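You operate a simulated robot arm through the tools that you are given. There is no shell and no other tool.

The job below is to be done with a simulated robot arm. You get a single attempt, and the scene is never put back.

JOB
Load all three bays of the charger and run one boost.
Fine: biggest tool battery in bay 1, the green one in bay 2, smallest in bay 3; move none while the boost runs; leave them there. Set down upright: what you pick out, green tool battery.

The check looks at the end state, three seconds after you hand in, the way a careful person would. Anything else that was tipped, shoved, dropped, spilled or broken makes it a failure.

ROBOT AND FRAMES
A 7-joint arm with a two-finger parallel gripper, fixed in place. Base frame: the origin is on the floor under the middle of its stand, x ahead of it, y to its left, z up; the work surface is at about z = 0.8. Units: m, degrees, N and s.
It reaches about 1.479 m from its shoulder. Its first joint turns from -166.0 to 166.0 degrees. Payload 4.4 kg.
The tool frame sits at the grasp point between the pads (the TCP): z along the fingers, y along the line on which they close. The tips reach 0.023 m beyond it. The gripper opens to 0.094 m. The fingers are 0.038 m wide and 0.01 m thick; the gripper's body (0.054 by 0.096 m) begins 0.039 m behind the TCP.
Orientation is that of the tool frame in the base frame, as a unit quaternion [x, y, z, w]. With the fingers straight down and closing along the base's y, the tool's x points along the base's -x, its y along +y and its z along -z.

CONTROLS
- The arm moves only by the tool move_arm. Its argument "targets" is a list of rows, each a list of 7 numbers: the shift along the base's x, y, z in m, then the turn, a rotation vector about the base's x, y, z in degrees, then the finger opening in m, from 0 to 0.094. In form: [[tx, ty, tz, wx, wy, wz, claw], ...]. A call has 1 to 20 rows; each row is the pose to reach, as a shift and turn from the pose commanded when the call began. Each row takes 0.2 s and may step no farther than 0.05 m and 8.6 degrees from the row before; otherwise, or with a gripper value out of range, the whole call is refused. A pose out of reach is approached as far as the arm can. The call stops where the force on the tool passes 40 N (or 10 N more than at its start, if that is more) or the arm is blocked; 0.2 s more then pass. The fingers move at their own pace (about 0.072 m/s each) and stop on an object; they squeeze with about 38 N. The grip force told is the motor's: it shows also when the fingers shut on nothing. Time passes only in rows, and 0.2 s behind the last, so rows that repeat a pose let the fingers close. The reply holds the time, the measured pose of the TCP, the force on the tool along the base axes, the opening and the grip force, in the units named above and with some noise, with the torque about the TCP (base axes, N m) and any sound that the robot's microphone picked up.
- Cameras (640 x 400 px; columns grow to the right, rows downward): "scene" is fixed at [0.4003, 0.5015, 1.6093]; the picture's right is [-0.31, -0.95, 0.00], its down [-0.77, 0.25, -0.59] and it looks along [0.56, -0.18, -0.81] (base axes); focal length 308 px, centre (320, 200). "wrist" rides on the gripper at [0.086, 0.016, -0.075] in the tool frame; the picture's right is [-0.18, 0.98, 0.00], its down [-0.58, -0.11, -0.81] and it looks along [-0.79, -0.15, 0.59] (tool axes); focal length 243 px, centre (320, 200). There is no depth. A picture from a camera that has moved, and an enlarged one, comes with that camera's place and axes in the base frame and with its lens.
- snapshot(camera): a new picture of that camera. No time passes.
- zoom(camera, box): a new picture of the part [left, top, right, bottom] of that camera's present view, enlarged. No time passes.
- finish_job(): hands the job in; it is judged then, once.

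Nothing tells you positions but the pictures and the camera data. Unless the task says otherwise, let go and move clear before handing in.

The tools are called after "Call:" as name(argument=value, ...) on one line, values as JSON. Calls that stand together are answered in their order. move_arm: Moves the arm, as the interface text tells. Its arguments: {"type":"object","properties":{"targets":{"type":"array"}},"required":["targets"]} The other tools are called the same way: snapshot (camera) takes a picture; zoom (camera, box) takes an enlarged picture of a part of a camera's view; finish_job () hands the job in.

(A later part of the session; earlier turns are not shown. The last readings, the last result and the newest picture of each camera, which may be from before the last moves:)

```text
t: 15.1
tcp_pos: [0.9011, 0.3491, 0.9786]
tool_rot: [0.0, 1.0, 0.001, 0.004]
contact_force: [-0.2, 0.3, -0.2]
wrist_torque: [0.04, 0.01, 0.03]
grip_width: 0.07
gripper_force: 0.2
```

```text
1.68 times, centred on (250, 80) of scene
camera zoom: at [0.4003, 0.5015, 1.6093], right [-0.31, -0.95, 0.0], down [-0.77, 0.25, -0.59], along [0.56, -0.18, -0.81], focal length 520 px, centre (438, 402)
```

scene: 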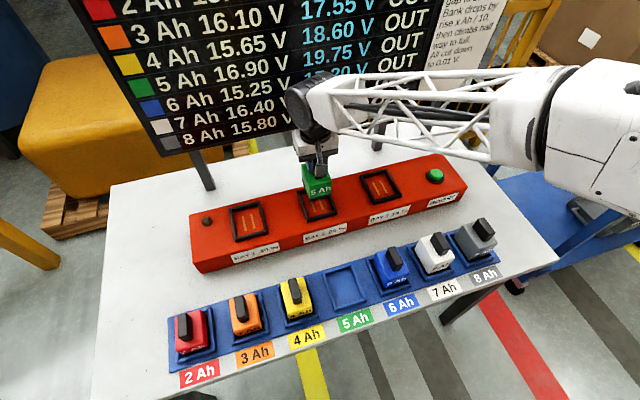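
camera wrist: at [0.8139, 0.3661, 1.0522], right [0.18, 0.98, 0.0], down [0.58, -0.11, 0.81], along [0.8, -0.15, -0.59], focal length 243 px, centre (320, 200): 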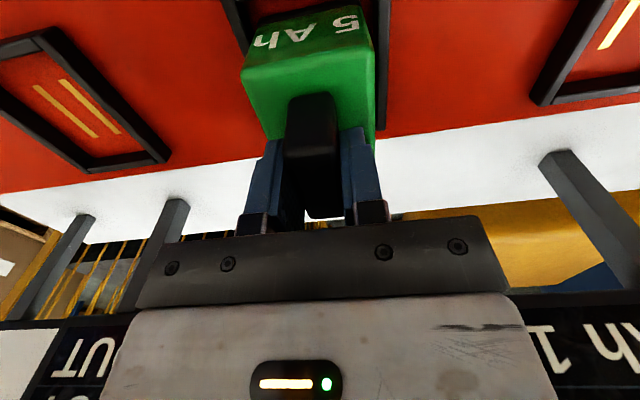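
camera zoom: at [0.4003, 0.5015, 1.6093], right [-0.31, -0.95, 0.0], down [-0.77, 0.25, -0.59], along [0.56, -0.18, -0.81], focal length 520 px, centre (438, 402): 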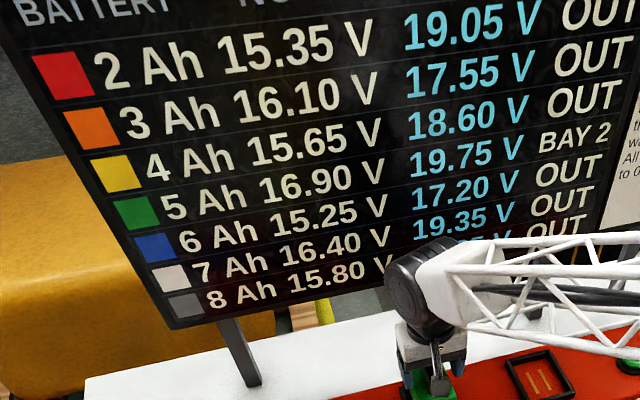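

The board now shows BAY 2 for the 5 Ah battery, so green is seated and upright. I will rise clear and move over to hover above the grey 8 Ah battery at about (0.66, -0.04).

Call:
move_arm(targets=[[0, 0, 0.025, 0, 0.15, 0, 0.07], [0, 0, 0.055, 0, 0.3, 0, 0.07], [0, 0, 0.08, 0, 0.45, 0, 0.09], [-0.024, -0.0388, 0.08, 0, 0.45, 0, 0.094], [-0.048, -0.0776, 0.08, 0, 0.45, 0, 0.094], [-0.072, -0.1164, 0.08, 0, 0.45, 0, 0.094], [-0.096, -0.1552, 0.08, 0, 0.45, 0, 0.094], [-0.12, -0.194, 0.08, 0, 0.45, 0, 0.094], [-0.144, -0.2328, 0.08, 0, 0.45, 0, 0.094], [-0.168, -0.2716, 0.08, 0, 0.45, 0, 0.094], [-0.192, -0.3104, 0.08, 0, 0.45, 0, 0.094], [-0.216, -0.3492, 0.08, 0, 0.45, 0, 0.094], [-0.24, -0.388, 0.08, 0, 0.45, 0, 0.094], [-0.24, -0.388, 0.05, 0, 0.45, 0, 0.094], [-0.24, -0.388, 0.022, 0, 0.45, 0, 0.094]])

Call:
snapshot(camera="wrist")

Call:
snapshot(camera="scene")

```text
t: 18.3
tcp_pos: [0.6611, -0.0385, 0.9975]
tool_rot: [0.0, 1.0, 0.001, 0.0]
contact_force: [0.1, -0.1, -0.4]
wrist_torque: [0.01, 0.01, -0.01]
grip_width: 0.094
gripper_force: 0.1
```

```text
taken
camera wrist: at [0.5742, -0.0221, 1.0725], right [0.18, 0.98, 0.0], down [0.58, -0.11, 0.81], along [0.79, -0.15, -0.59], focal length 243 px, centre (320, 200)
```

wrist: 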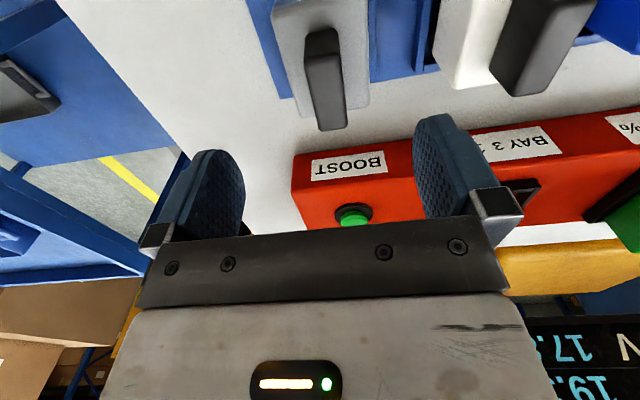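

```text
taken
```

scene: 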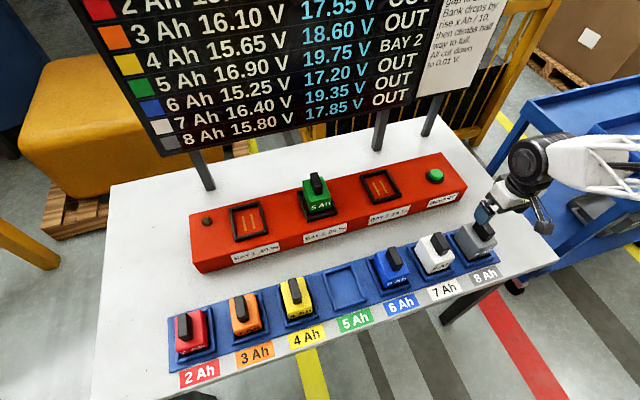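

Green stands upright in bay 2, and the gripper is above the grey battery. I will zoom on its handle to fine-tune the alignment.

Call:
zoom(camera="wrist", box=[260, 0, 400, 140])

Call:
zoom(camera="scene", box=[440, 190, 540, 280])

```text
2.86 times, centred on (330, 70) of wrist
camera zoom: at [0.5742, -0.0221, 1.0725], right [0.18, 0.98, 0.0], down [0.58, -0.11, 0.81], along [0.79, -0.15, -0.59], focal length 693 px, centre (291, 571)
```

zoom: 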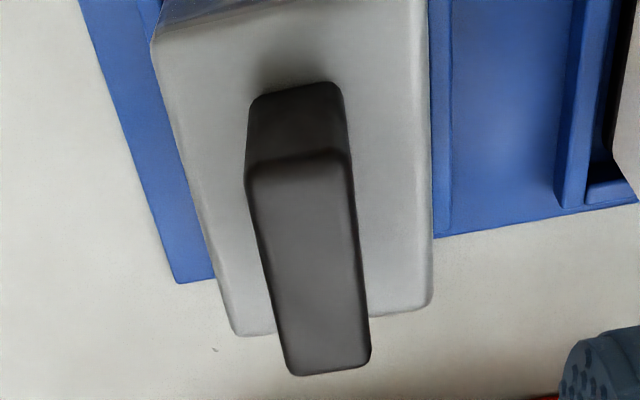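

```text
4.44 times, centred on (490, 235) of scene
camera zoom: at [0.4003, 0.5015, 1.6093], right [-0.31, -0.95, 0.0], down [-0.77, 0.25, -0.59], along [0.56, -0.18, -0.81], focal length 1371 px, centre (-436, 44)
```

zoom: 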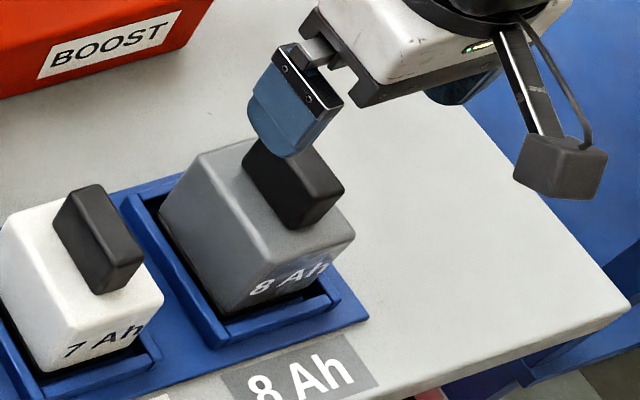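

The grey battery is slightly taller, with its handle top at about 0.926, and its handle lies about 3 mm ahead and 5 mm left of the tool. I will correct for that, descend and check before gripping.

Call:
move_arm(targets=[[0.0031, 0.0054, -0.02, 0, 0, 0, 0.094], [0.0031, 0.0054, -0.045, 0, 0, 0, 0.094], [0.0031, 0.0054, -0.065, 0, 0, 0, 0.094], [0.0031, 0.0054, -0.079, 0, 0, 0, 0.094], [0.0031, 0.0054, -0.079, 0, 0, 0, 0.094]])

Call:
snapshot(camera="wrist")

Call:
zoom(camera="scene", box=[430, 190, 540, 290])

```text
t: 19.5
tcp_pos: [0.6644, -0.0327, 0.92]
tool_rot: [0.0, 1.0, 0.0, -0.001]
contact_force: [0.3, 0.0, -0.2]
wrist_torque: [-0.03, -0.01, 0.01]
grip_width: 0.0939
gripper_force: 0.1
```

```text
taken
camera wrist: at [0.5772, -0.0164, 0.9947], right [0.18, 0.98, 0.0], down [0.58, -0.11, 0.81], along [0.79, -0.15, -0.59], focal length 243 px, centre (320, 200)
```

wrist: 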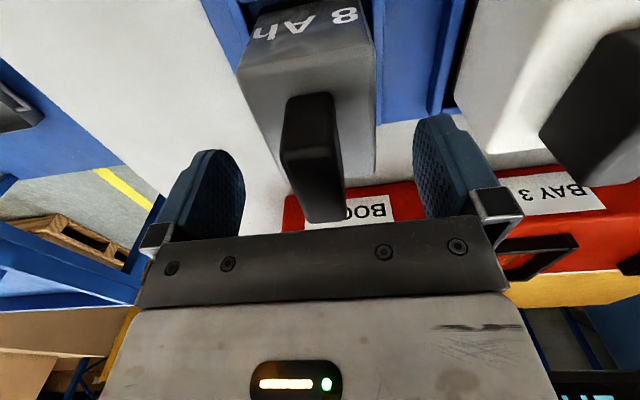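

```text
4.00 times, centred on (485, 240) of scene
camera zoom: at [0.4003, 0.5015, 1.6093], right [-0.31, -0.95, 0.0], down [-0.77, 0.25, -0.59], along [0.56, -0.18, -0.81], focal length 1234 px, centre (-340, 40)
```

zoom: 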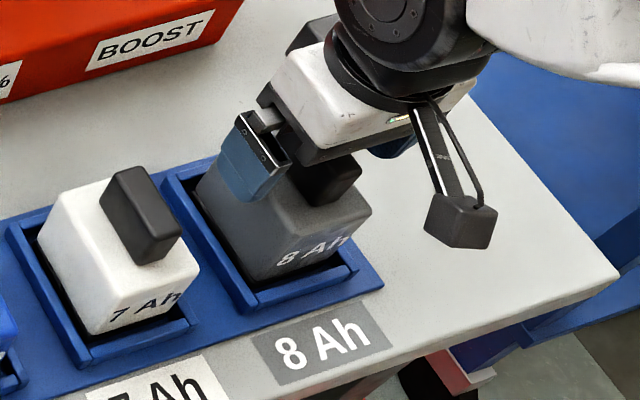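

The handle sits between the fingers just as green's did. I will close and lift.

Call:
move_arm(targets=[[0, 0, 0, 0, 0, 0, 0.05], [0, 0, 0, 0, 0, 0, 0.01], [0, 0, 0, 0, 0, 0, 0.005], [0, 0, 0, 0, 0, 0, 0.005], [0, 0, 0, 0, 0, 0, 0.005]])

Call:
move_arm(targets=[[0, 0, 0.015, 0, 0, 0, 0.005], [0, 0, 0.04, 0, 0, 0, 0.005], [0, 0, 0.075, 0, 0, 0, 0.005], [0, 0, 0.11, 0, 0, 0, 0.005], [0, 0, 0.145, 0, 0, 0, 0.005], [0, 0, 0.145, 0, 0, 0, 0.005]])

Call:
zoom(camera="wrist", box=[220, 0, 400, 220])

Call:
snapshot(camera="scene")

```text
t: 20.7
tcp_pos: [0.6641, -0.033, 0.9186]
tool_rot: [0.0, 1.0, 0.001, 0.0]
contact_force: [0.5, -3.2, 0.2]
wrist_torque: [-0.56, -0.14, -0.04]
grip_width: 0.0219
gripper_force: 37.7
```

```text
t: 22.1
tcp_pos: [0.6657, -0.0335, 1.0654]
tool_rot: [0.0, 1.0, 0.001, -0.001]
contact_force: [-0.4, -0.1, -9.1]
wrist_torque: [0.01, -0.02, -0.01]
grip_width: 0.022
gripper_force: 37.5
```

```text
1.82 times, centred on (310, 110) of wrist
camera zoom: at [0.578, -0.0158, 1.1398], right [0.18, 0.98, 0.0], down [0.58, -0.11, 0.81], along [0.79, -0.15, -0.59], focal length 441 px, centre (338, 364)
```

zoom: 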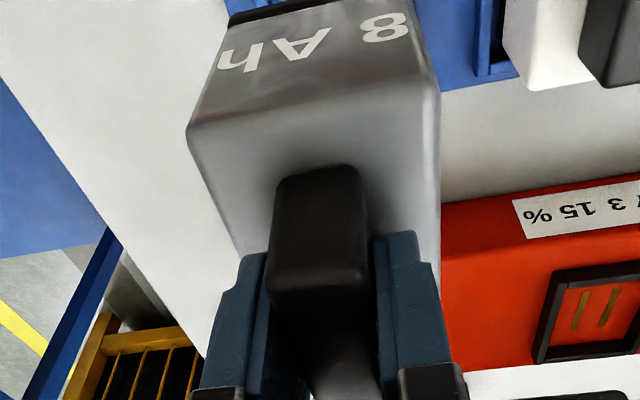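

```text
taken
```

scene: 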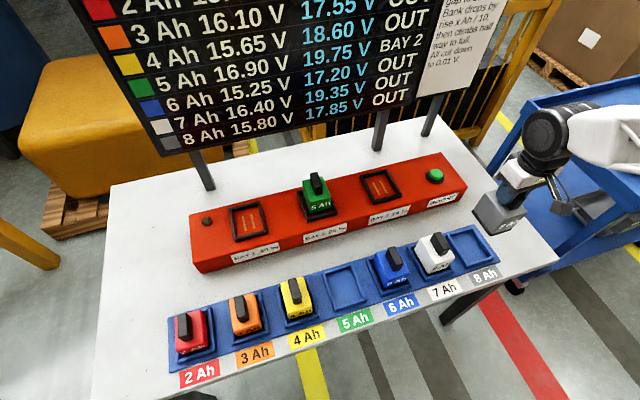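

Grey is held securely and upright. Its bottom hangs about 0.108 m below the TCP. I will raise it to pass well above everything, swing along y behind the charger, and then go in over bay 1 at about (0.896, 0.551).

Call:
move_arm(targets=[[0, 0, 0.048, 0, 0, 0, 0.005], [0, 0, 0.096, 0, 0, 0, 0.005], [0, 0.0449, 0.096, 0, 0, 0, 0.005], [0, 0.0898, 0.096, 0, 0, 0, 0.005], [0, 0.1347, 0.096, 0, 0, 0, 0.005], [0, 0.1796, 0.096, 0, 0, 0, 0.005], [0, 0.2245, 0.096, 0, 0, 0, 0.005], [0, 0.2694, 0.096, 0, 0, 0, 0.005], [0, 0.3143, 0.096, 0, 0, 0, 0.005], [0, 0.3592, 0.096, 0, 0, 0, 0.005], [0, 0.4041, 0.096, 0, 0, 0, 0.005], [0, 0.449, 0.096, 0, 0, 0, 0.005], [0, 0.4939, 0.096, 0, 0, 0, 0.005], [0, 0.5388, 0.096, 0, 0, 0, 0.005], [0, 0.584, 0.096, 0, 0, 0, 0.005], [0, 0.584, 0.096, 0, 0, 0, 0.005]])

Call:
snapshot(camera="scene")

Call:
snapshot(camera="wrist")

```text
t: 25.5
tcp_pos: [0.6639, 0.5519, 1.1614]
tool_rot: [0.001, 1.0, 0.0, -0.001]
contact_force: [0.3, 0.0, -9.5]
wrist_torque: [0.03, -0.01, -0.01]
grip_width: 0.022
gripper_force: 38.0
```

```text
taken
```

scene: 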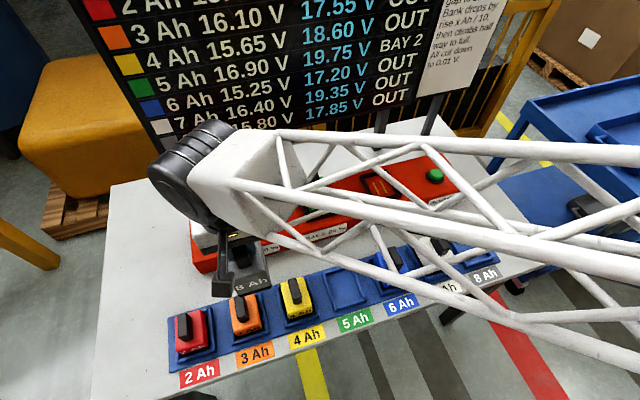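

```text
taken
camera wrist: at [0.5772, 0.5693, 1.2374], right [0.18, 0.98, 0.0], down [0.58, -0.11, 0.81], along [0.79, -0.15, -0.59], focal length 243 px, centre (320, 200)
```

wrist: 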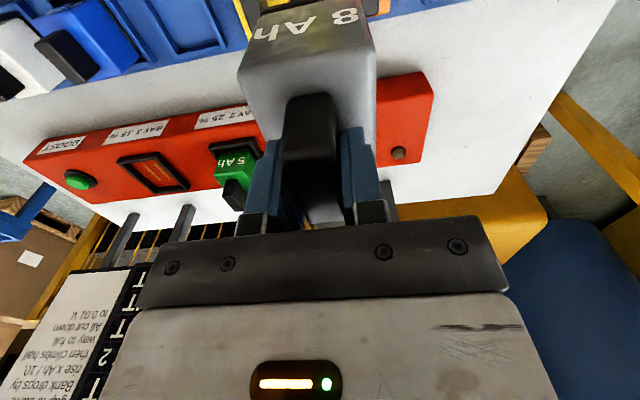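

Grey is level and high above the row at y of about 0.551, with nothing disturbed. I will move forward over bay 1 and come down partway to compare it with the frame.

Call:
move_arm(targets=[[0.04, 0, 0, 0, 0, 0, 0.005], [0.088, 0, 0, 0, 0, 0, 0.005], [0.136, 0, 0, 0, 0, 0, 0.005], [0.184, 0, 0, 0, 0, 0, 0.005], [0.232, 0, 0, 0, 0, 0, 0.005], [0.2327, 0, -0.04, 0, 0, 0, 0.005], [0.2327, 0, -0.08, 0, 0, 0, 0.005], [0.2327, 0, -0.11, 0, 0, 0, 0.005], [0.2327, 0, -0.11, 0, 0, 0, 0.005]])

Call:
zoom(camera="scene", box=[210, 150, 300, 250])

Call:
zoom(camera="wrist", box=[200, 0, 440, 140])

Call:
snapshot(camera="scene")

```text
t: 27.5
tcp_pos: [0.8955, 0.5497, 1.0471]
tool_rot: [0.0, 1.0, 0.001, -0.001]
contact_force: [0.8, -1.2, -8.9]
wrist_torque: [-0.02, -0.05, 0.01]
grip_width: 0.0219
gripper_force: 38.0
```

```text
4.00 times, centred on (255, 200) of scene
camera zoom: at [0.4003, 0.5015, 1.6093], right [-0.31, -0.95, 0.0], down [-0.77, 0.25, -0.59], along [0.56, -0.18, -0.81], focal length 1234 px, centre (580, 200)
```

zoom: 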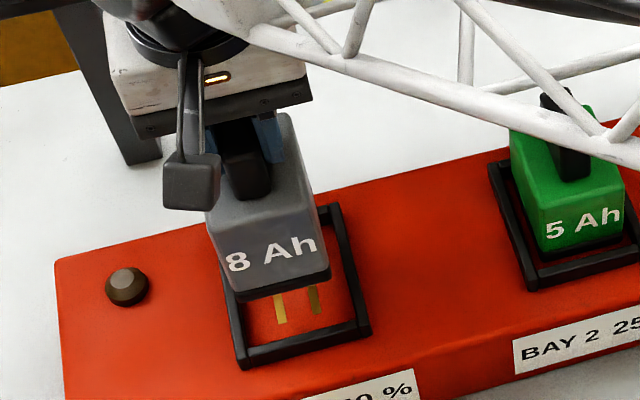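

```text
2.67 times, centred on (320, 70) of wrist
camera zoom: at [0.8092, 0.5681, 1.1231], right [0.18, 0.98, 0.0], down [0.58, -0.11, 0.81], along [0.79, -0.15, -0.59], focal length 647 px, centre (320, 547)
```

zoom: 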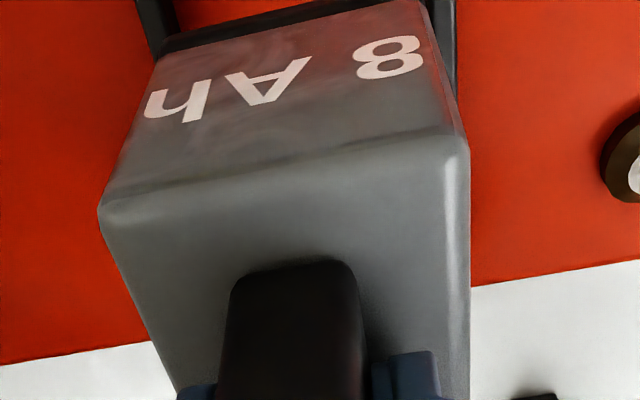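

```text
taken
```

scene: 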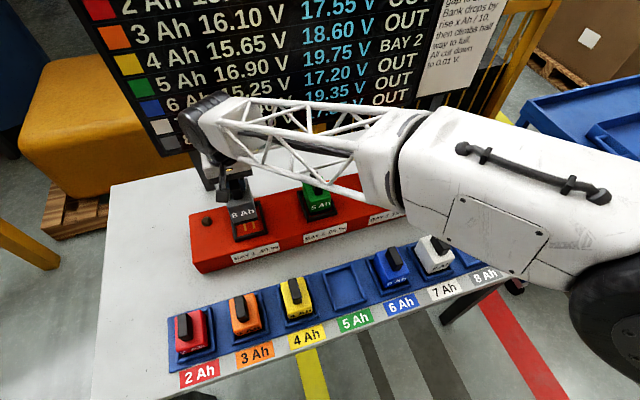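

The grey battery hovers over bay 1, aligned within about 2 mm, and the forearm is clear of green. I will lower it to just above the frame for one more check.

Call:
move_arm(targets=[[0.0005, -0.001, -0.02, 0, 0, 0, 0.005], [0.001, -0.001, -0.04, 0, 0, 0, 0.005], [0.001, -0.001, -0.04, 0, 0, 0, 0.005]])

Call:
zoom(camera="scene", box=[225, 180, 285, 250])

Call:
zoom(camera="wrist", box=[220, 0, 420, 120])

```text
t: 28.3
tcp_pos: [0.8984, 0.5489, 1.0101]
tool_rot: [0.0, 1.0, 0.0, -0.001]
contact_force: [-1.3, 0.1, -8.5]
wrist_torque: [0.0, -0.03, 0.03]
grip_width: 0.022
gripper_force: 37.4
```

```text
5.71 times, centred on (255, 215) of scene
camera zoom: at [0.4003, 0.5015, 1.6093], right [-0.31, -0.95, 0.0], down [-0.77, 0.25, -0.59], along [0.56, -0.18, -0.81], focal length 1763 px, centre (691, 114)
```

zoom: 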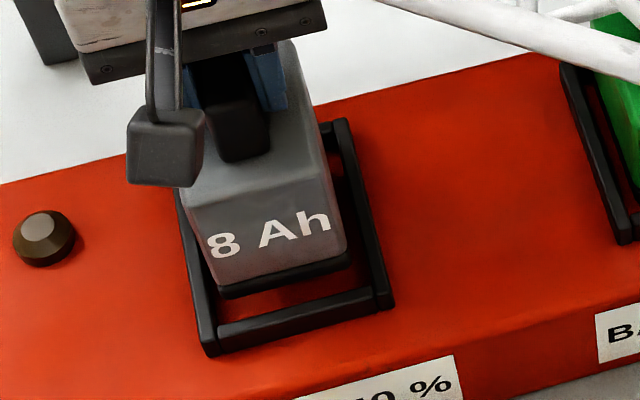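

```text
3.20 times, centred on (320, 60) of wrist
camera zoom: at [0.8115, 0.5673, 1.0849], right [0.18, 0.98, 0.0], down [0.58, -0.11, 0.81], along [0.79, -0.15, -0.59], focal length 776 px, centre (320, 648)
```

zoom: 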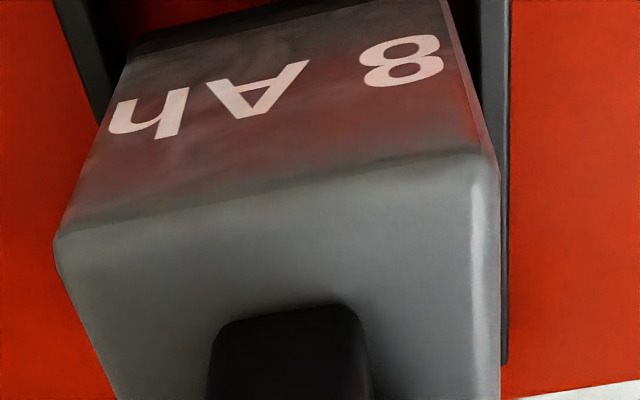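

Clearances look even on both sides. I will lower in small steps until the contact is felt.

Call:
move_arm(targets=[[0, 0, -0.008, 0, 0, 0, 0.005], [0, 0, -0.014, 0, 0, 0, 0.005], [0, 0, -0.018, 0, 0, 0, 0.005], [0, 0, -0.02, 0, 0, 0, 0.005], [0, 0, -0.022, 0, 0, 0, 0.005], [0, 0, -0.0235, 0, 0, 0, 0.005]])

Call:
zoom(camera="scene", box=[225, 180, 285, 250])

```text
t: 29.7
tcp_pos: [0.8991, 0.5483, 0.9893]
tool_rot: [-0.001, 1.0, 0.002, 0.001]
contact_force: [-5.0, -1.0, 2.9]
wrist_torque: [-0.46, 1.14, -0.11]
grip_width: 0.0223
gripper_force: 38.3
```

```text
5.71 times, centred on (255, 215) of scene
camera zoom: at [0.4003, 0.5015, 1.6093], right [-0.31, -0.95, 0.0], down [-0.77, 0.25, -0.59], along [0.56, -0.18, -0.81], focal length 1763 px, centre (691, 114)
```

zoom: 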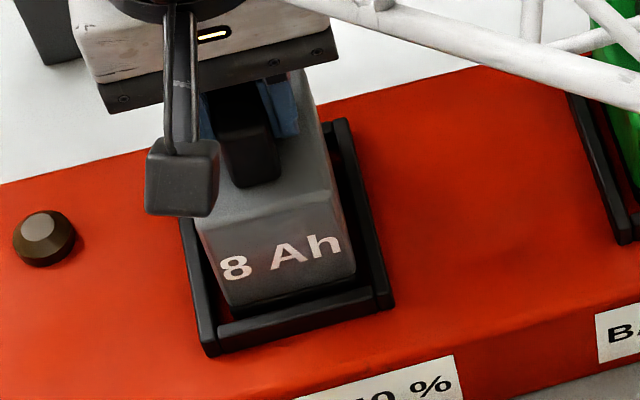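

Contact came at a TCP height of about 0.989, close to what I expected, with a small push along -x. I will zoom in on the base edges before deciding to release.

Call:
zoom(camera="scene", box=[240, 205, 275, 245])

Call:
zoom(camera="scene", box=[250, 180, 285, 215])

Call:
zoom(camera="wrist", box=[220, 0, 420, 120])

Call:
zoom(camera="scene", box=[60, 0, 440, 160])

```text
10.00 times, centred on (258, 225) of scene
camera zoom: at [0.4003, 0.5015, 1.6093], right [-0.31, -0.95, 0.0], down [-0.77, 0.25, -0.59], along [0.56, -0.18, -0.81], focal length 3085 px, centre (945, -50)
```

zoom: 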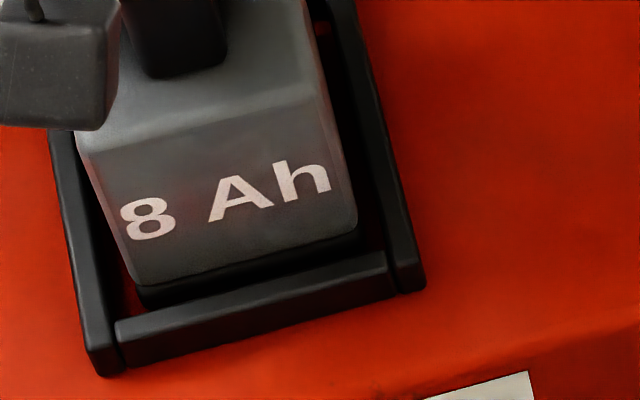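

```text
11.43 times, centred on (268, 198) of scene
camera zoom: at [0.4003, 0.5015, 1.6093], right [-0.31, -0.95, 0.0], down [-0.77, 0.25, -0.59], along [0.56, -0.18, -0.81], focal length 3526 px, centre (920, 229)
```

zoom: 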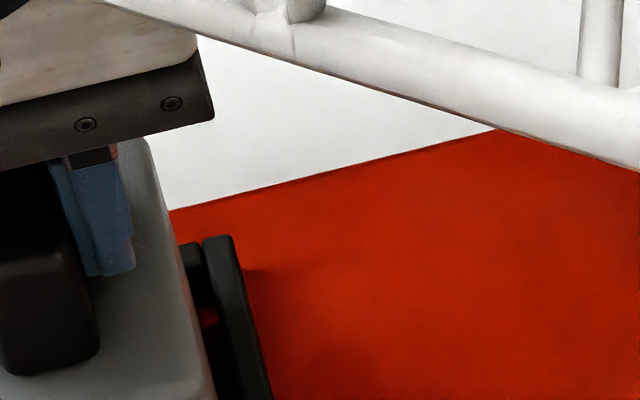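

```text
3.20 times, centred on (320, 60) of wrist
camera zoom: at [0.812, 0.566, 1.0639], right [0.18, 0.98, 0.0], down [0.58, -0.11, 0.81], along [0.79, -0.15, -0.59], focal length 776 px, centre (320, 648)
```

zoom: 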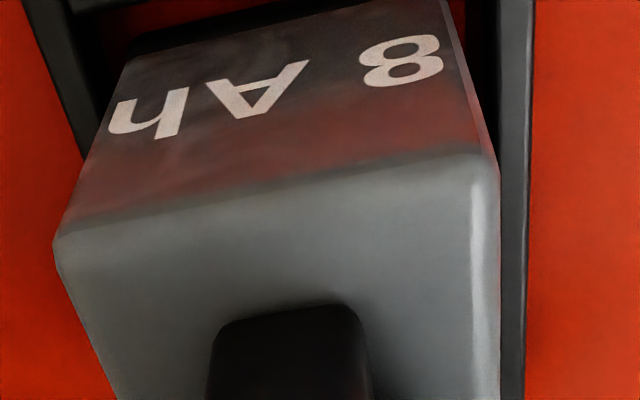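

```text
1.68 times, centred on (250, 80) of scene
camera zoom: at [0.4003, 0.5015, 1.6093], right [-0.31, -0.95, 0.0], down [-0.77, 0.25, -0.59], along [0.56, -0.18, -0.81], focal length 520 px, centre (438, 402)
```

zoom: 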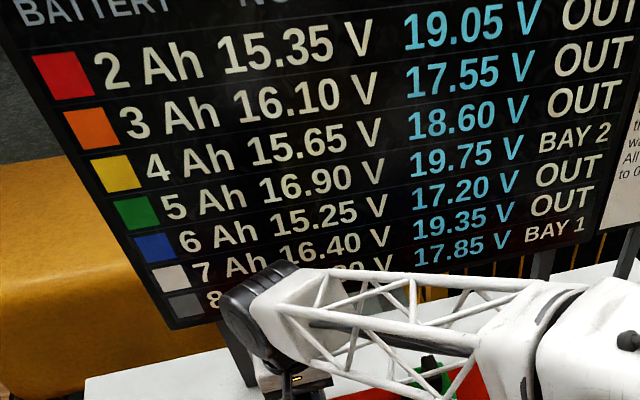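

The board already shows BAY 1 for the 8 Ah battery, and the base sits inside the frame. I will release it and verify that it stays upright.

Call:
move_arm(targets=[[0, 0, 0.001, 0, 0, 0, 0.018], [0, 0, 0.001, 0, 0, 0, 0.03], [0, 0, 0.001, 0, 0, 0, 0.05], [0, 0, 0.001, 0, 0, 0, 0.07], [0, 0, 0.001, 0, 0, 0, 0.07]])

Call:
zoom(camera="scene", box=[225, 180, 285, 250])

Call:
snapshot(camera="wrist")

```text
t: 30.9
tcp_pos: [0.8975, 0.5484, 0.9888]
tool_rot: [0.001, 1.0, 0.001, 0.0]
contact_force: [-0.7, -0.4, -0.3]
wrist_torque: [0.01, 0.05, 0.0]
grip_width: 0.0698
gripper_force: 0.1
```

```text
5.71 times, centred on (255, 215) of scene
camera zoom: at [0.4003, 0.5015, 1.6093], right [-0.31, -0.95, 0.0], down [-0.77, 0.25, -0.59], along [0.56, -0.18, -0.81], focal length 1763 px, centre (691, 114)
```

zoom: 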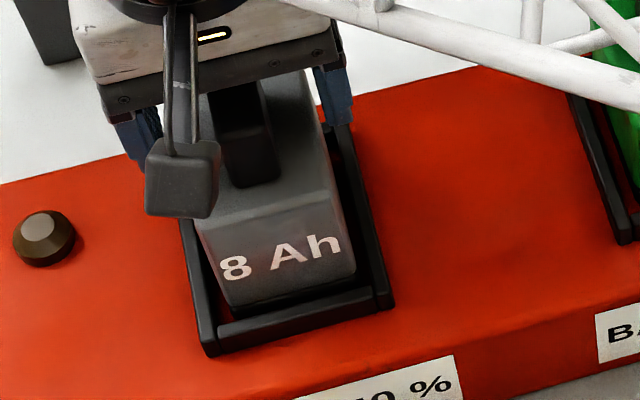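

```text
taken
camera wrist: at [0.8115, 0.5661, 1.0639], right [0.18, 0.98, 0.0], down [0.58, -0.11, 0.81], along [0.79, -0.15, -0.59], focal length 243 px, centre (320, 200)
```

wrist: 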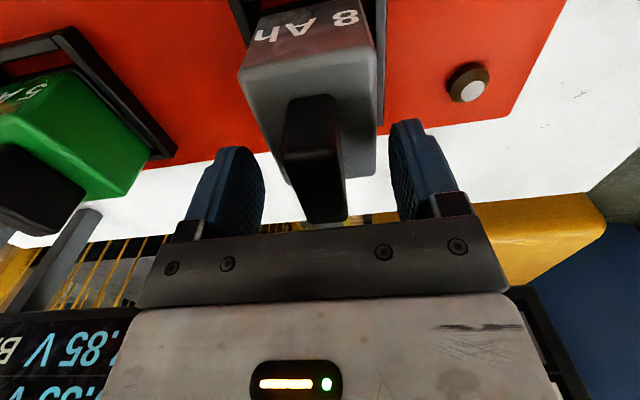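

Grey stays upright in bay 1. I will rise clear and move to hover over the red 2 Ah battery at about (0.658, 0.731).

Call:
move_arm(targets=[[0, 0, 0.025, 0, 0, 0, 0.07], [0, 0, 0.055, 0, 0, 0, 0.07], [0, 0, 0.08, 0, 0, 0, 0.09], [-0.034, 0.0259, 0.08, 0, 0, 0, 0.094], [-0.068, 0.0518, 0.08, 0, 0, 0, 0.094], [-0.102, 0.0777, 0.08, 0, 0, 0, 0.094], [-0.136, 0.1036, 0.08, 0, 0, 0, 0.094], [-0.17, 0.1295, 0.08, 0, 0, 0, 0.094], [-0.204, 0.1555, 0.08, 0, 0, 0, 0.094], [-0.239, 0.1814, 0.08, 0, 0, 0, 0.094], [-0.239, 0.1814, 0.045, 0, 0, 0, 0.094], [-0.239, 0.1814, 0.01, 0, 0, 0, 0.094], [-0.239, 0.1814, 0.01, 0, 0, 0, 0.094]])

Call:
snapshot(camera="scene")

Call:
zoom(camera="wrist", box=[260, 0, 400, 140])

Call:
zoom(camera="scene", box=[150, 280, 250, 380])

```text
t: 33.7
tcp_pos: [0.6592, 0.7322, 0.9984]
tool_rot: [0.0, 1.0, 0.001, -0.001]
contact_force: [0.2, -0.7, 0.3]
wrist_torque: [-0.01, 0.0, 0.0]
grip_width: 0.0936
gripper_force: 0.0
```

```text
taken
```

scene: 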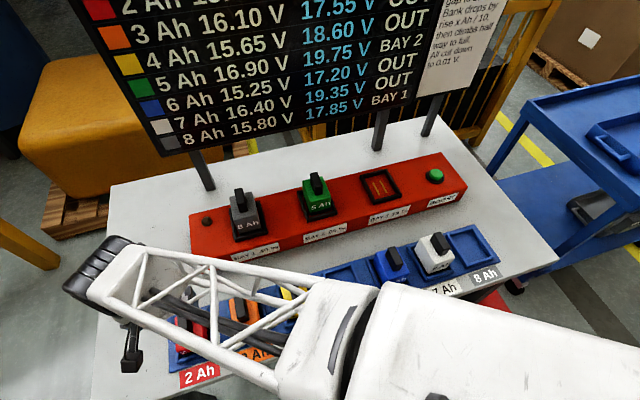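

```text
2.86 times, centred on (330, 70) of wrist
camera zoom: at [0.5724, 0.7493, 1.0742], right [0.18, 0.98, 0.0], down [0.58, -0.11, 0.81], along [0.79, -0.15, -0.59], focal length 693 px, centre (291, 571)
```

zoom: 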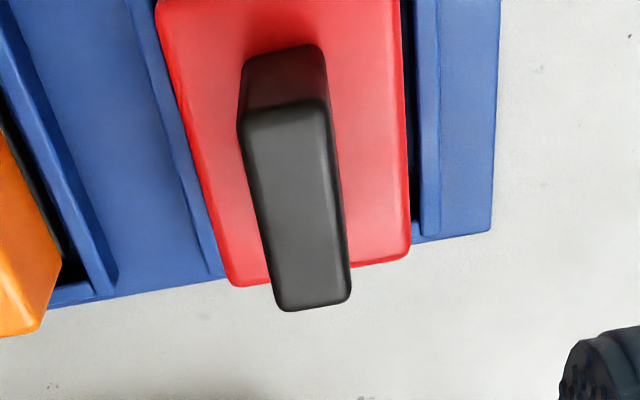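

```text
4.00 times, centred on (200, 330) of scene
camera zoom: at [0.4003, 0.5015, 1.6093], right [-0.31, -0.95, 0.0], down [-0.77, 0.25, -0.59], along [0.56, -0.18, -0.81], focal length 1234 px, centre (800, -320)
```

zoom: 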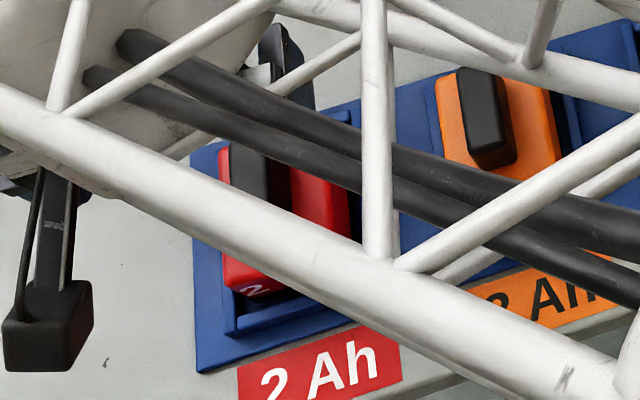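

Bays 1 and 2 read loaded on the board. The red handle is within 3 mm of the tool axis and sits lower, with its top at about 0.906. I will descend onto it and check.

Call:
move_arm(targets=[[0, 0.0027, -0.03, 0, 0, 0, 0.094], [0, 0.0027, -0.06, 0, 0, 0, 0.094], [0, 0.0027, -0.085, 0, 0, 0, 0.094], [0, 0.0027, -0.099, 0, 0, 0, 0.094], [0, 0.0027, -0.099, 0, 0, 0, 0.094]])

Call:
snapshot(camera="wrist")

Call:
zoom(camera="scene", box=[120, 270, 280, 390])

```text
t: 34.9
tcp_pos: [0.6587, 0.7338, 0.9013]
tool_rot: [0.001, 1.0, 0.001, -0.001]
contact_force: [0.5, -0.4, 0.0]
wrist_torque: [0.01, 0.01, -0.02]
grip_width: 0.0941
gripper_force: 0.1
```

```text
taken
camera wrist: at [0.5734, 0.7511, 0.9767], right [0.18, 0.98, 0.0], down [0.58, -0.11, 0.81], along [0.79, -0.15, -0.59], focal length 243 px, centre (320, 200)
```

wrist: 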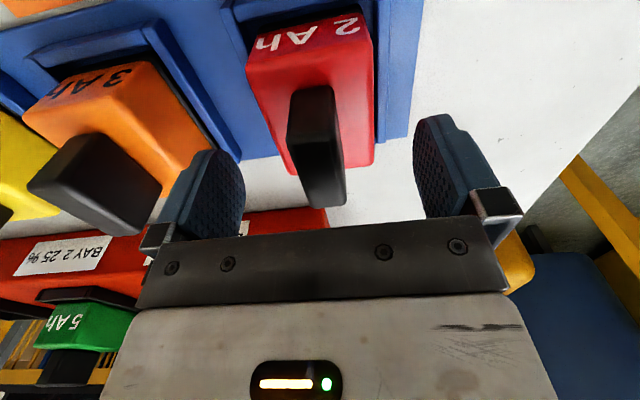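

```text
3.33 times, centred on (200, 330) of scene
camera zoom: at [0.4003, 0.5015, 1.6093], right [-0.31, -0.95, 0.0], down [-0.77, 0.25, -0.59], along [0.56, -0.18, -0.81], focal length 1028 px, centre (720, -233)
```

zoom: 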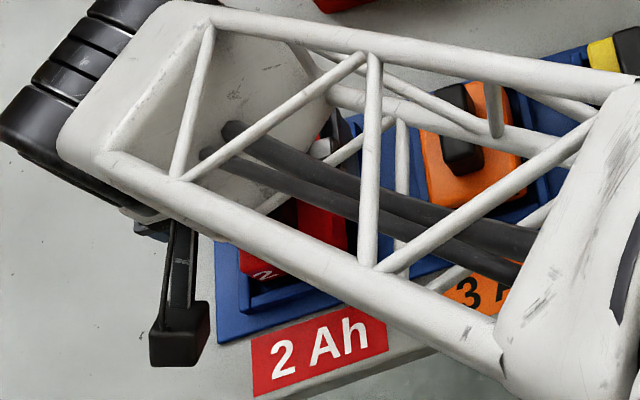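

The red handle is a bit lower than estimated, so the fingers hold too little of it here. I will go 9 mm lower and 3 mm forward, then grip.

Call:
move_arm(targets=[[0.0015, 0, -0.005, 0, 0, 0, 0.094], [0.003, 0, -0.009, 0, 0, 0, 0.094], [0.003, 0, -0.009, 0, 0, 0, 0.094]])

Call:
snapshot(camera="wrist")

```text
t: 35.7
tcp_pos: [0.6623, 0.7327, 0.8914]
tool_rot: [0.0, 1.0, 0.002, 0.0]
contact_force: [-0.2, 0.4, -1.1]
wrist_torque: [0.0, 0.04, 0.02]
grip_width: 0.0939
gripper_force: 0.0
```

```text
taken
camera wrist: at [0.5762, 0.7504, 0.9672], right [0.18, 0.98, 0.0], down [0.58, -0.11, 0.81], along [0.79, -0.15, -0.59], focal length 243 px, centre (320, 200)
```

wrist: 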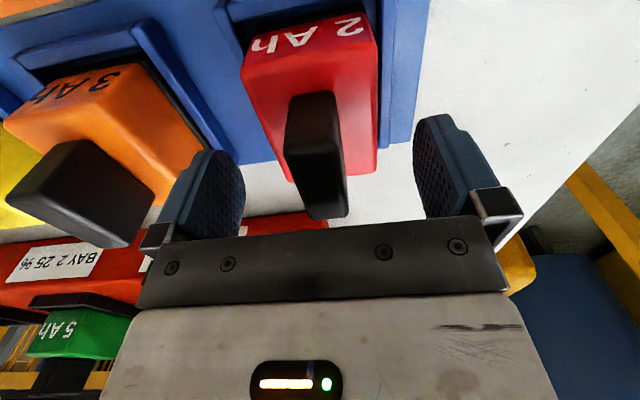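

The view now matches the two earlier good grasps. I will close on the red handle and lift it.

Call:
move_arm(targets=[[0, 0, 0, 0, 0, 0, 0.05], [0, 0, 0, 0, 0, 0, 0.01], [0, 0, 0, 0, 0, 0, 0.005], [0, 0, 0, 0, 0, 0, 0.005], [0, 0, 0, 0, 0, 0, 0.005]])

Call:
move_arm(targets=[[0, 0, 0.015, 0, 0, 0, 0.005], [0, 0, 0.04, 0, 0, 0, 0.005], [0, 0, 0.08, 0, 0, 0, 0.005], [0, 0, 0.125, 0, 0, 0, 0.005], [0, 0, 0.17, 0, 0, 0, 0.005], [0, 0, 0.215, 0, 0, 0, 0.005], [0, 0, 0.25, 0, 0, 0, 0.005], [0, 0, 0.25, 0, 0, 0, 0.005]])

Call:
zoom(camera="wrist", box=[220, 0, 400, 220])

Call:
snapshot(camera="scene")

```text
t: 36.9
tcp_pos: [0.6634, 0.7334, 0.8924]
tool_rot: [0.0, 1.0, 0.003, 0.0]
contact_force: [-0.5, 2.5, 2.4]
wrist_torque: [0.04, -0.03, -0.03]
grip_width: 0.0219
gripper_force: 38.0
```

```text
t: 38.7
tcp_pos: [0.6578, 0.7312, 1.1422]
tool_rot: [0.0, 1.0, 0.001, -0.001]
contact_force: [-0.3, 0.5, -5.0]
wrist_torque: [0.01, -0.01, 0.0]
grip_width: 0.022
gripper_force: 38.3
```

```text
1.82 times, centred on (310, 110) of wrist
camera zoom: at [0.5722, 0.7498, 1.218], right [0.18, 0.98, 0.0], down [0.58, -0.11, 0.81], along [0.79, -0.15, -0.59], focal length 441 px, centre (338, 364)
```

zoom: 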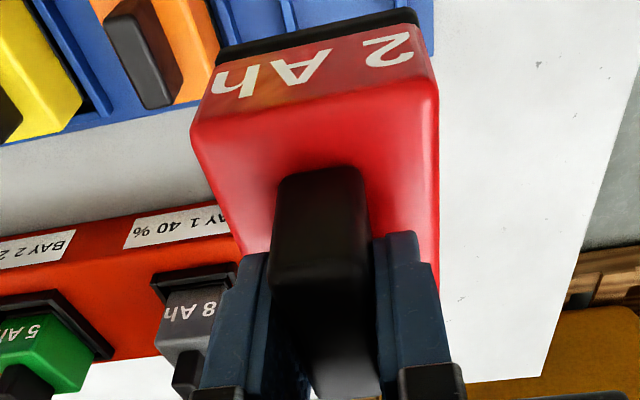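

```text
taken
```

scene: 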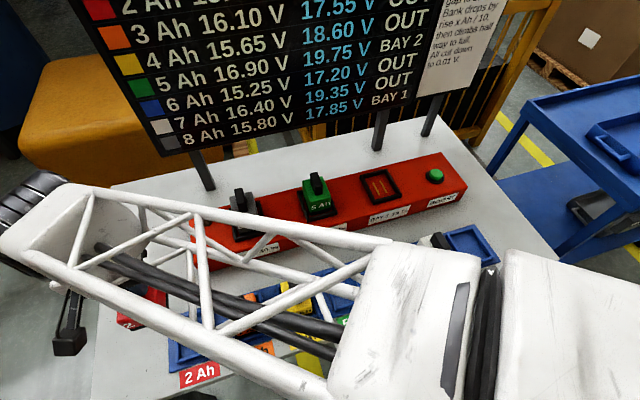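

Red is held and upright, and bays 1 and 2 are undisturbed. I will carry it at this height along the row to y of about 0.15, and then go forward over bay 3.

Call:
move_arm(targets=[[0, -0.045, 0.01, 0, 0, 0, 0.005], [0, -0.09, 0.01, 0, 0, 0, 0.005], [0, -0.135, 0.01, 0, 0, 0, 0.005], [0, -0.18, 0.01, 0, 0, 0, 0.005], [0, -0.225, 0.01, 0, 0, 0, 0.005], [0, -0.27, 0.01, 0, 0, 0, 0.005], [0, -0.315, 0.01, 0, 0, 0, 0.005], [0, -0.36, 0.01, 0, 0, 0, 0.005], [0, -0.405, 0.01, 0, 0, 0, 0.005], [0, -0.45, 0.01, 0, 0, 0, 0.005], [0, -0.495, 0.01, 0, 0, 0, 0.005], [0, -0.54, 0.01, 0, 0, 0, 0.005], [0, -0.5837, 0.01, 0, 0, 0, 0.005], [0.045, -0.5837, 0.01, 0, 0, 0, 0.005], [0.09, -0.5837, 0.01, 0, 0, 0, 0.005], [0.135, -0.5837, 0.01, 0, 0, 0, 0.005], [0.18, -0.5837, 0.01, 0, 0, 0, 0.005], [0.22, -0.5837, 0.01, 0, 0, 0, 0.005], [0.2355, -0.5837, 0.0, 0, 0, 0, 0.005], [0.2355, -0.5837, 0.0, 0, 0, 0, 0.005]])

Call:
snapshot(camera="scene")

Call:
snapshot(camera="wrist")

```text
t: 42.9
tcp_pos: [0.8987, 0.1491, 1.1405]
tool_rot: [0.0, 1.0, 0.001, -0.001]
contact_force: [0.3, 0.1, -4.4]
wrist_torque: [0.01, -0.01, -0.02]
grip_width: 0.0218
gripper_force: 37.9
```

```text
taken
```

scene: 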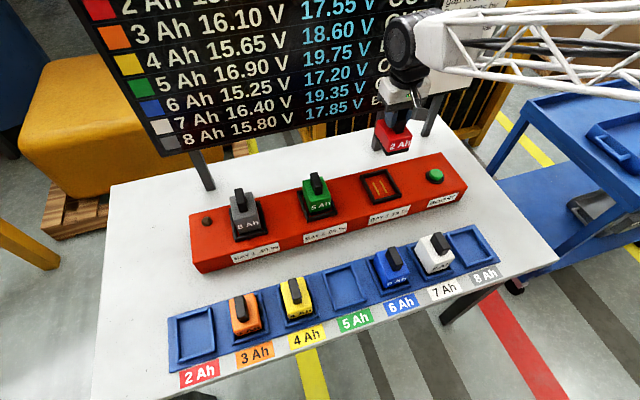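

```text
taken
camera wrist: at [0.8127, 0.1666, 1.2153], right [0.18, 0.98, 0.0], down [0.58, -0.11, 0.81], along [0.79, -0.15, -0.59], focal length 243 px, centre (320, 200)
```

wrist: 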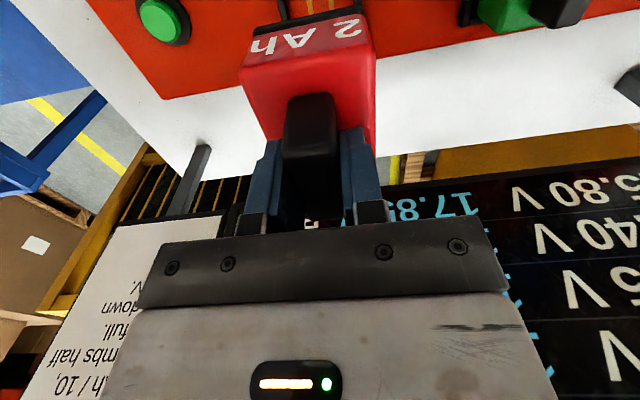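

Red hangs over bay 3 and everything else is in place. I will lower to just above the frame and compare.

Call:
move_arm(targets=[[0, 0, -0.04, 0, 0, 0, 0.005], [0, 0, -0.08, 0, 0, 0, 0.005], [0, 0, -0.12, 0, 0, 0, 0.005], [0, 0, -0.145, 0, 0, 0, 0.005], [0, 0, -0.155, 0, 0, 0, 0.005], [0, 0, -0.155, 0, 0, 0, 0.005]])

Call:
zoom(camera="scene", box=[350, 150, 410, 220])

Call:
zoom(camera="wrist", box=[220, 0, 420, 120])

```text
t: 44.3
tcp_pos: [0.8985, 0.1498, 0.9858]
tool_rot: [0.001, 1.0, 0.002, -0.001]
contact_force: [-0.4, 0.6, -4.5]
wrist_torque: [0.03, 0.0, 0.01]
grip_width: 0.0217
gripper_force: 37.7
```

```text
5.71 times, centred on (380, 185) of scene
camera zoom: at [0.4003, 0.5015, 1.6093], right [-0.31, -0.95, 0.0], down [-0.77, 0.25, -0.59], along [0.56, -0.18, -0.81], focal length 1763 px, centre (-23, 286)
```

zoom: 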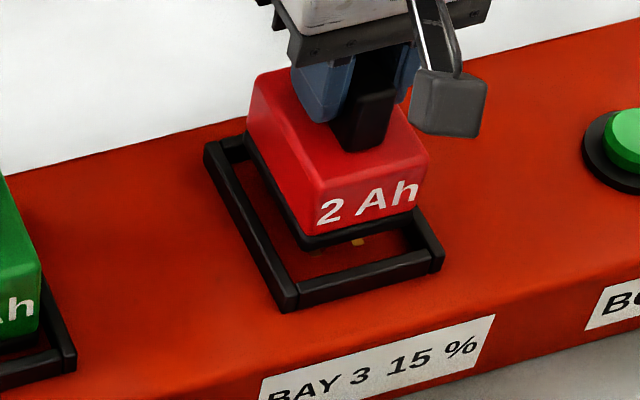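

```text
3.20 times, centred on (320, 60) of wrist
camera zoom: at [0.8114, 0.1679, 1.0621], right [0.18, 0.98, 0.0], down [0.58, -0.11, 0.81], along [0.79, -0.15, -0.59], focal length 776 px, centre (320, 648)
```

zoom: 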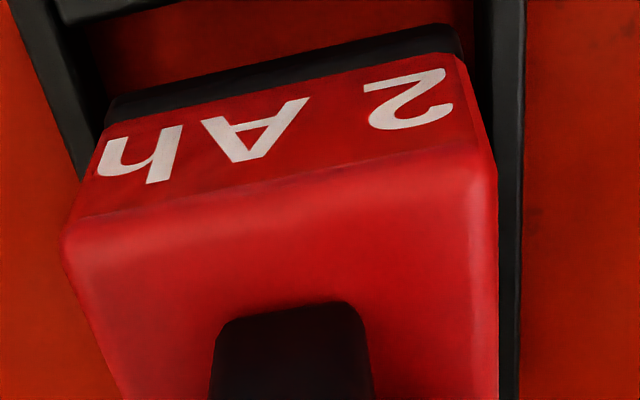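

Red is centred over the bay 3 frame within about 2 mm. I will lower in small steps to contact.

Call:
move_arm(targets=[[-0.002, 0, -0.008, 0, 0, 0, 0.005], [-0.002, 0, -0.016, 0, 0, 0, 0.005], [-0.002, 0, -0.021, 0, 0, 0, 0.005], [-0.002, 0, -0.024, 0, 0, 0, 0.005], [-0.002, 0, -0.026, 0, 0, 0, 0.005], [-0.002, 0, -0.0275, 0, 0, 0, 0.005]])

Call:
zoom(camera="scene", box=[350, 150, 410, 220])

Call:
zoom(camera="scene", box=[60, 0, 440, 160])

```text
t: 45.7
tcp_pos: [0.896, 0.1502, 0.9602]
tool_rot: [0.0, 1.0, 0.002, 0.0]
contact_force: [-5.6, 4.5, 18.0]
wrist_torque: [-0.24, 1.23, -0.3]
grip_width: 0.0218
gripper_force: 38.1
```

```text
5.71 times, centred on (380, 185) of scene
camera zoom: at [0.4003, 0.5015, 1.6093], right [-0.31, -0.95, 0.0], down [-0.77, 0.25, -0.59], along [0.56, -0.18, -0.81], focal length 1763 px, centre (-23, 286)
```

zoom: 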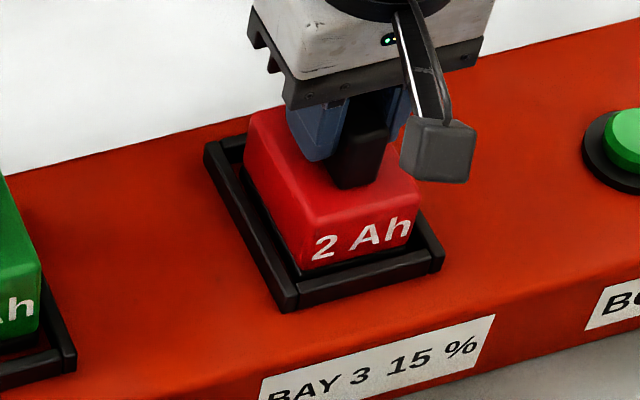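

```text
1.68 times, centred on (250, 80) of scene
camera zoom: at [0.4003, 0.5015, 1.6093], right [-0.31, -0.95, 0.0], down [-0.77, 0.25, -0.59], along [0.56, -0.18, -0.81], focal length 520 px, centre (438, 402)
```

zoom: 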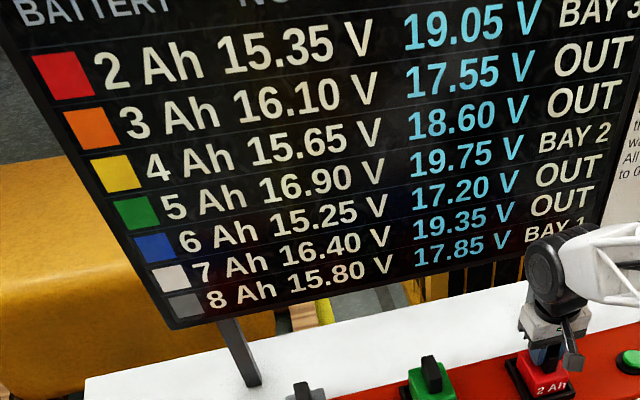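

The board shows BAY 3 for red, so all three bays are loaded as asked. I will release red, rise clear and check all three before pressing BOOST.

Call:
move_arm(targets=[[0, 0, 0.001, 0, 0, 0, 0.005], [0, 0, 0.0015, 0, 0, 0, 0.018], [0, 0, 0.0015, 0, 0, 0, 0.03], [0, 0, 0.0015, 0, 0, 0, 0.05], [0, 0, 0.0015, 0, 0, 0, 0.07], [0, 0, 0.0015, 0, 0, 0, 0.07]])

Call:
move_arm(targets=[[0, 0, 0.02, 0, 0, 0, 0.07], [0, 0, 0.05, 0, 0, 0, 0.07], [0, 0, 0.09, 0, 0, 0, 0.07], [0, 0, 0.13, 0, 0, 0, 0.07]])

Call:
snapshot(camera="scene")

Call:
zoom(camera="scene", box=[180, 150, 480, 280])

```text
t: 47.1
tcp_pos: [0.8946, 0.1507, 0.9613]
tool_rot: [-0.001, 1.0, 0.001, 0.0]
contact_force: [-1.4, 0.5, 0.2]
wrist_torque: [0.02, -0.02, 0.0]
grip_width: 0.0701
gripper_force: 0.1
```

```text
t: 48.1
tcp_pos: [0.8956, 0.1505, 1.0877]
tool_rot: [0.0, 1.0, 0.002, -0.002]
contact_force: [0.1, 0.4, -0.5]
wrist_torque: [-0.01, -0.01, 0.0]
grip_width: 0.0701
gripper_force: 0.1
```

```text
taken
```

scene: 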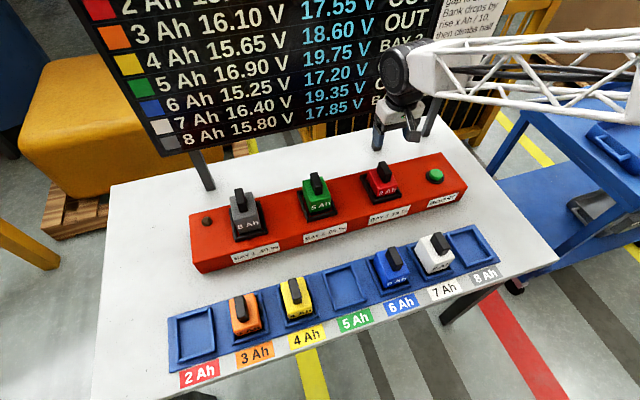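

```text
2.13 times, centred on (330, 215) of scene
camera zoom: at [0.4003, 0.5015, 1.6093], right [-0.31, -0.95, 0.0], down [-0.77, 0.25, -0.59], along [0.56, -0.18, -0.81], focal length 658 px, centre (299, 168)
```

zoom: 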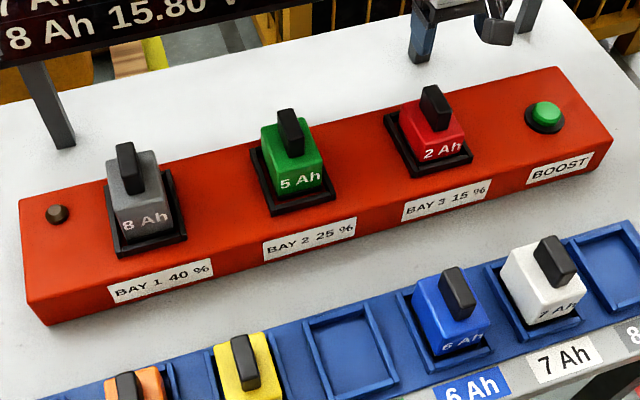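

All three batteries stand upright in their bays, and nothing else has moved. I will close the fingers and hover over the green BOOST button, at about (0.880, -0.031), to check alignment.

Call:
move_arm(targets=[[-0.003, -0.045, 0, 0, 0, 0, 0.05], [-0.007, -0.09, 0, 0, 0, 0, 0.02], [-0.011, -0.135, 0, 0, 0, 0, 0.0], [-0.0145, -0.181, 0, 0, 0, 0, 0.0], [-0.0145, -0.181, -0.03, 0, 0, 0, 0.0], [-0.0145, -0.181, -0.061, 0, 0, 0, 0.0], [-0.0145, -0.181, -0.061, 0, 0, 0, 0.0]])

Call:
snapshot(camera="wrist")

Call:
zoom(camera="wrist", box=[220, 0, 420, 120])

Call:
zoom(camera="scene", box=[390, 130, 480, 220])

```text
t: 49.7
tcp_pos: [0.8836, -0.0319, 1.0296]
tool_rot: [-0.001, 1.0, 0.0, -0.001]
contact_force: [-0.3, 0.2, 0.4]
wrist_torque: [-0.01, 0.03, -0.02]
grip_width: 0.0
gripper_force: 38.4
```

```text
taken
camera wrist: at [0.7969, -0.0143, 1.1043], right [0.18, 0.98, 0.0], down [0.58, -0.11, 0.81], along [0.79, -0.15, -0.59], focal length 243 px, centre (320, 200)
```

wrist: 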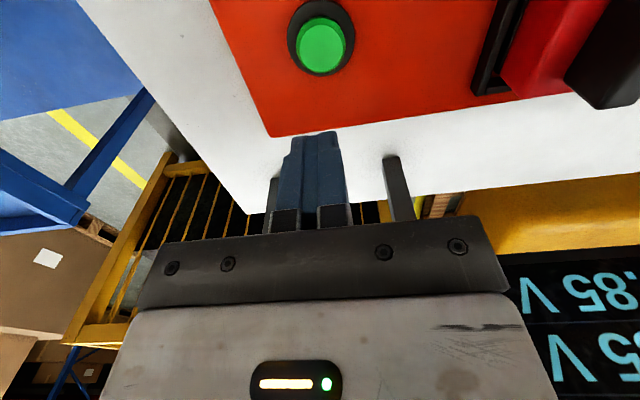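

```text
3.20 times, centred on (320, 60) of wrist
camera zoom: at [0.7969, -0.0143, 1.1043], right [0.18, 0.98, 0.0], down [0.58, -0.11, 0.81], along [0.79, -0.15, -0.59], focal length 776 px, centre (320, 648)
```

zoom: 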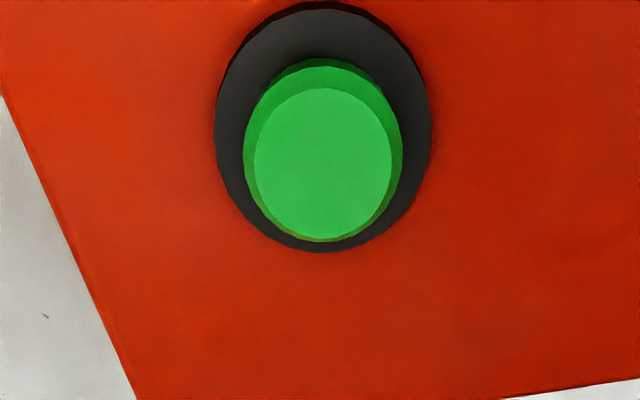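

```text
4.44 times, centred on (435, 175) of scene
camera zoom: at [0.4003, 0.5015, 1.6093], right [-0.31, -0.95, 0.0], down [-0.77, 0.25, -0.59], along [0.56, -0.18, -0.81], focal length 1371 px, centre (-191, 311)
```

zoom: 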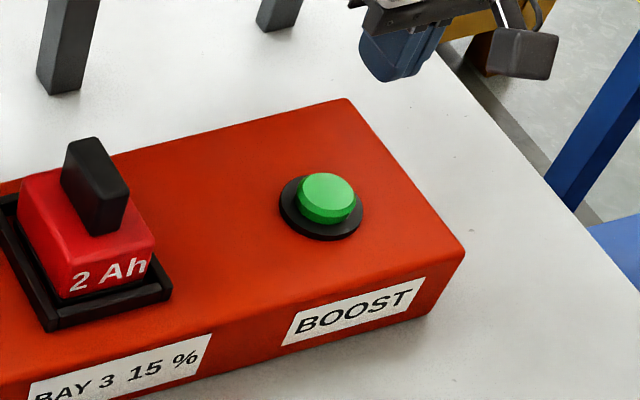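

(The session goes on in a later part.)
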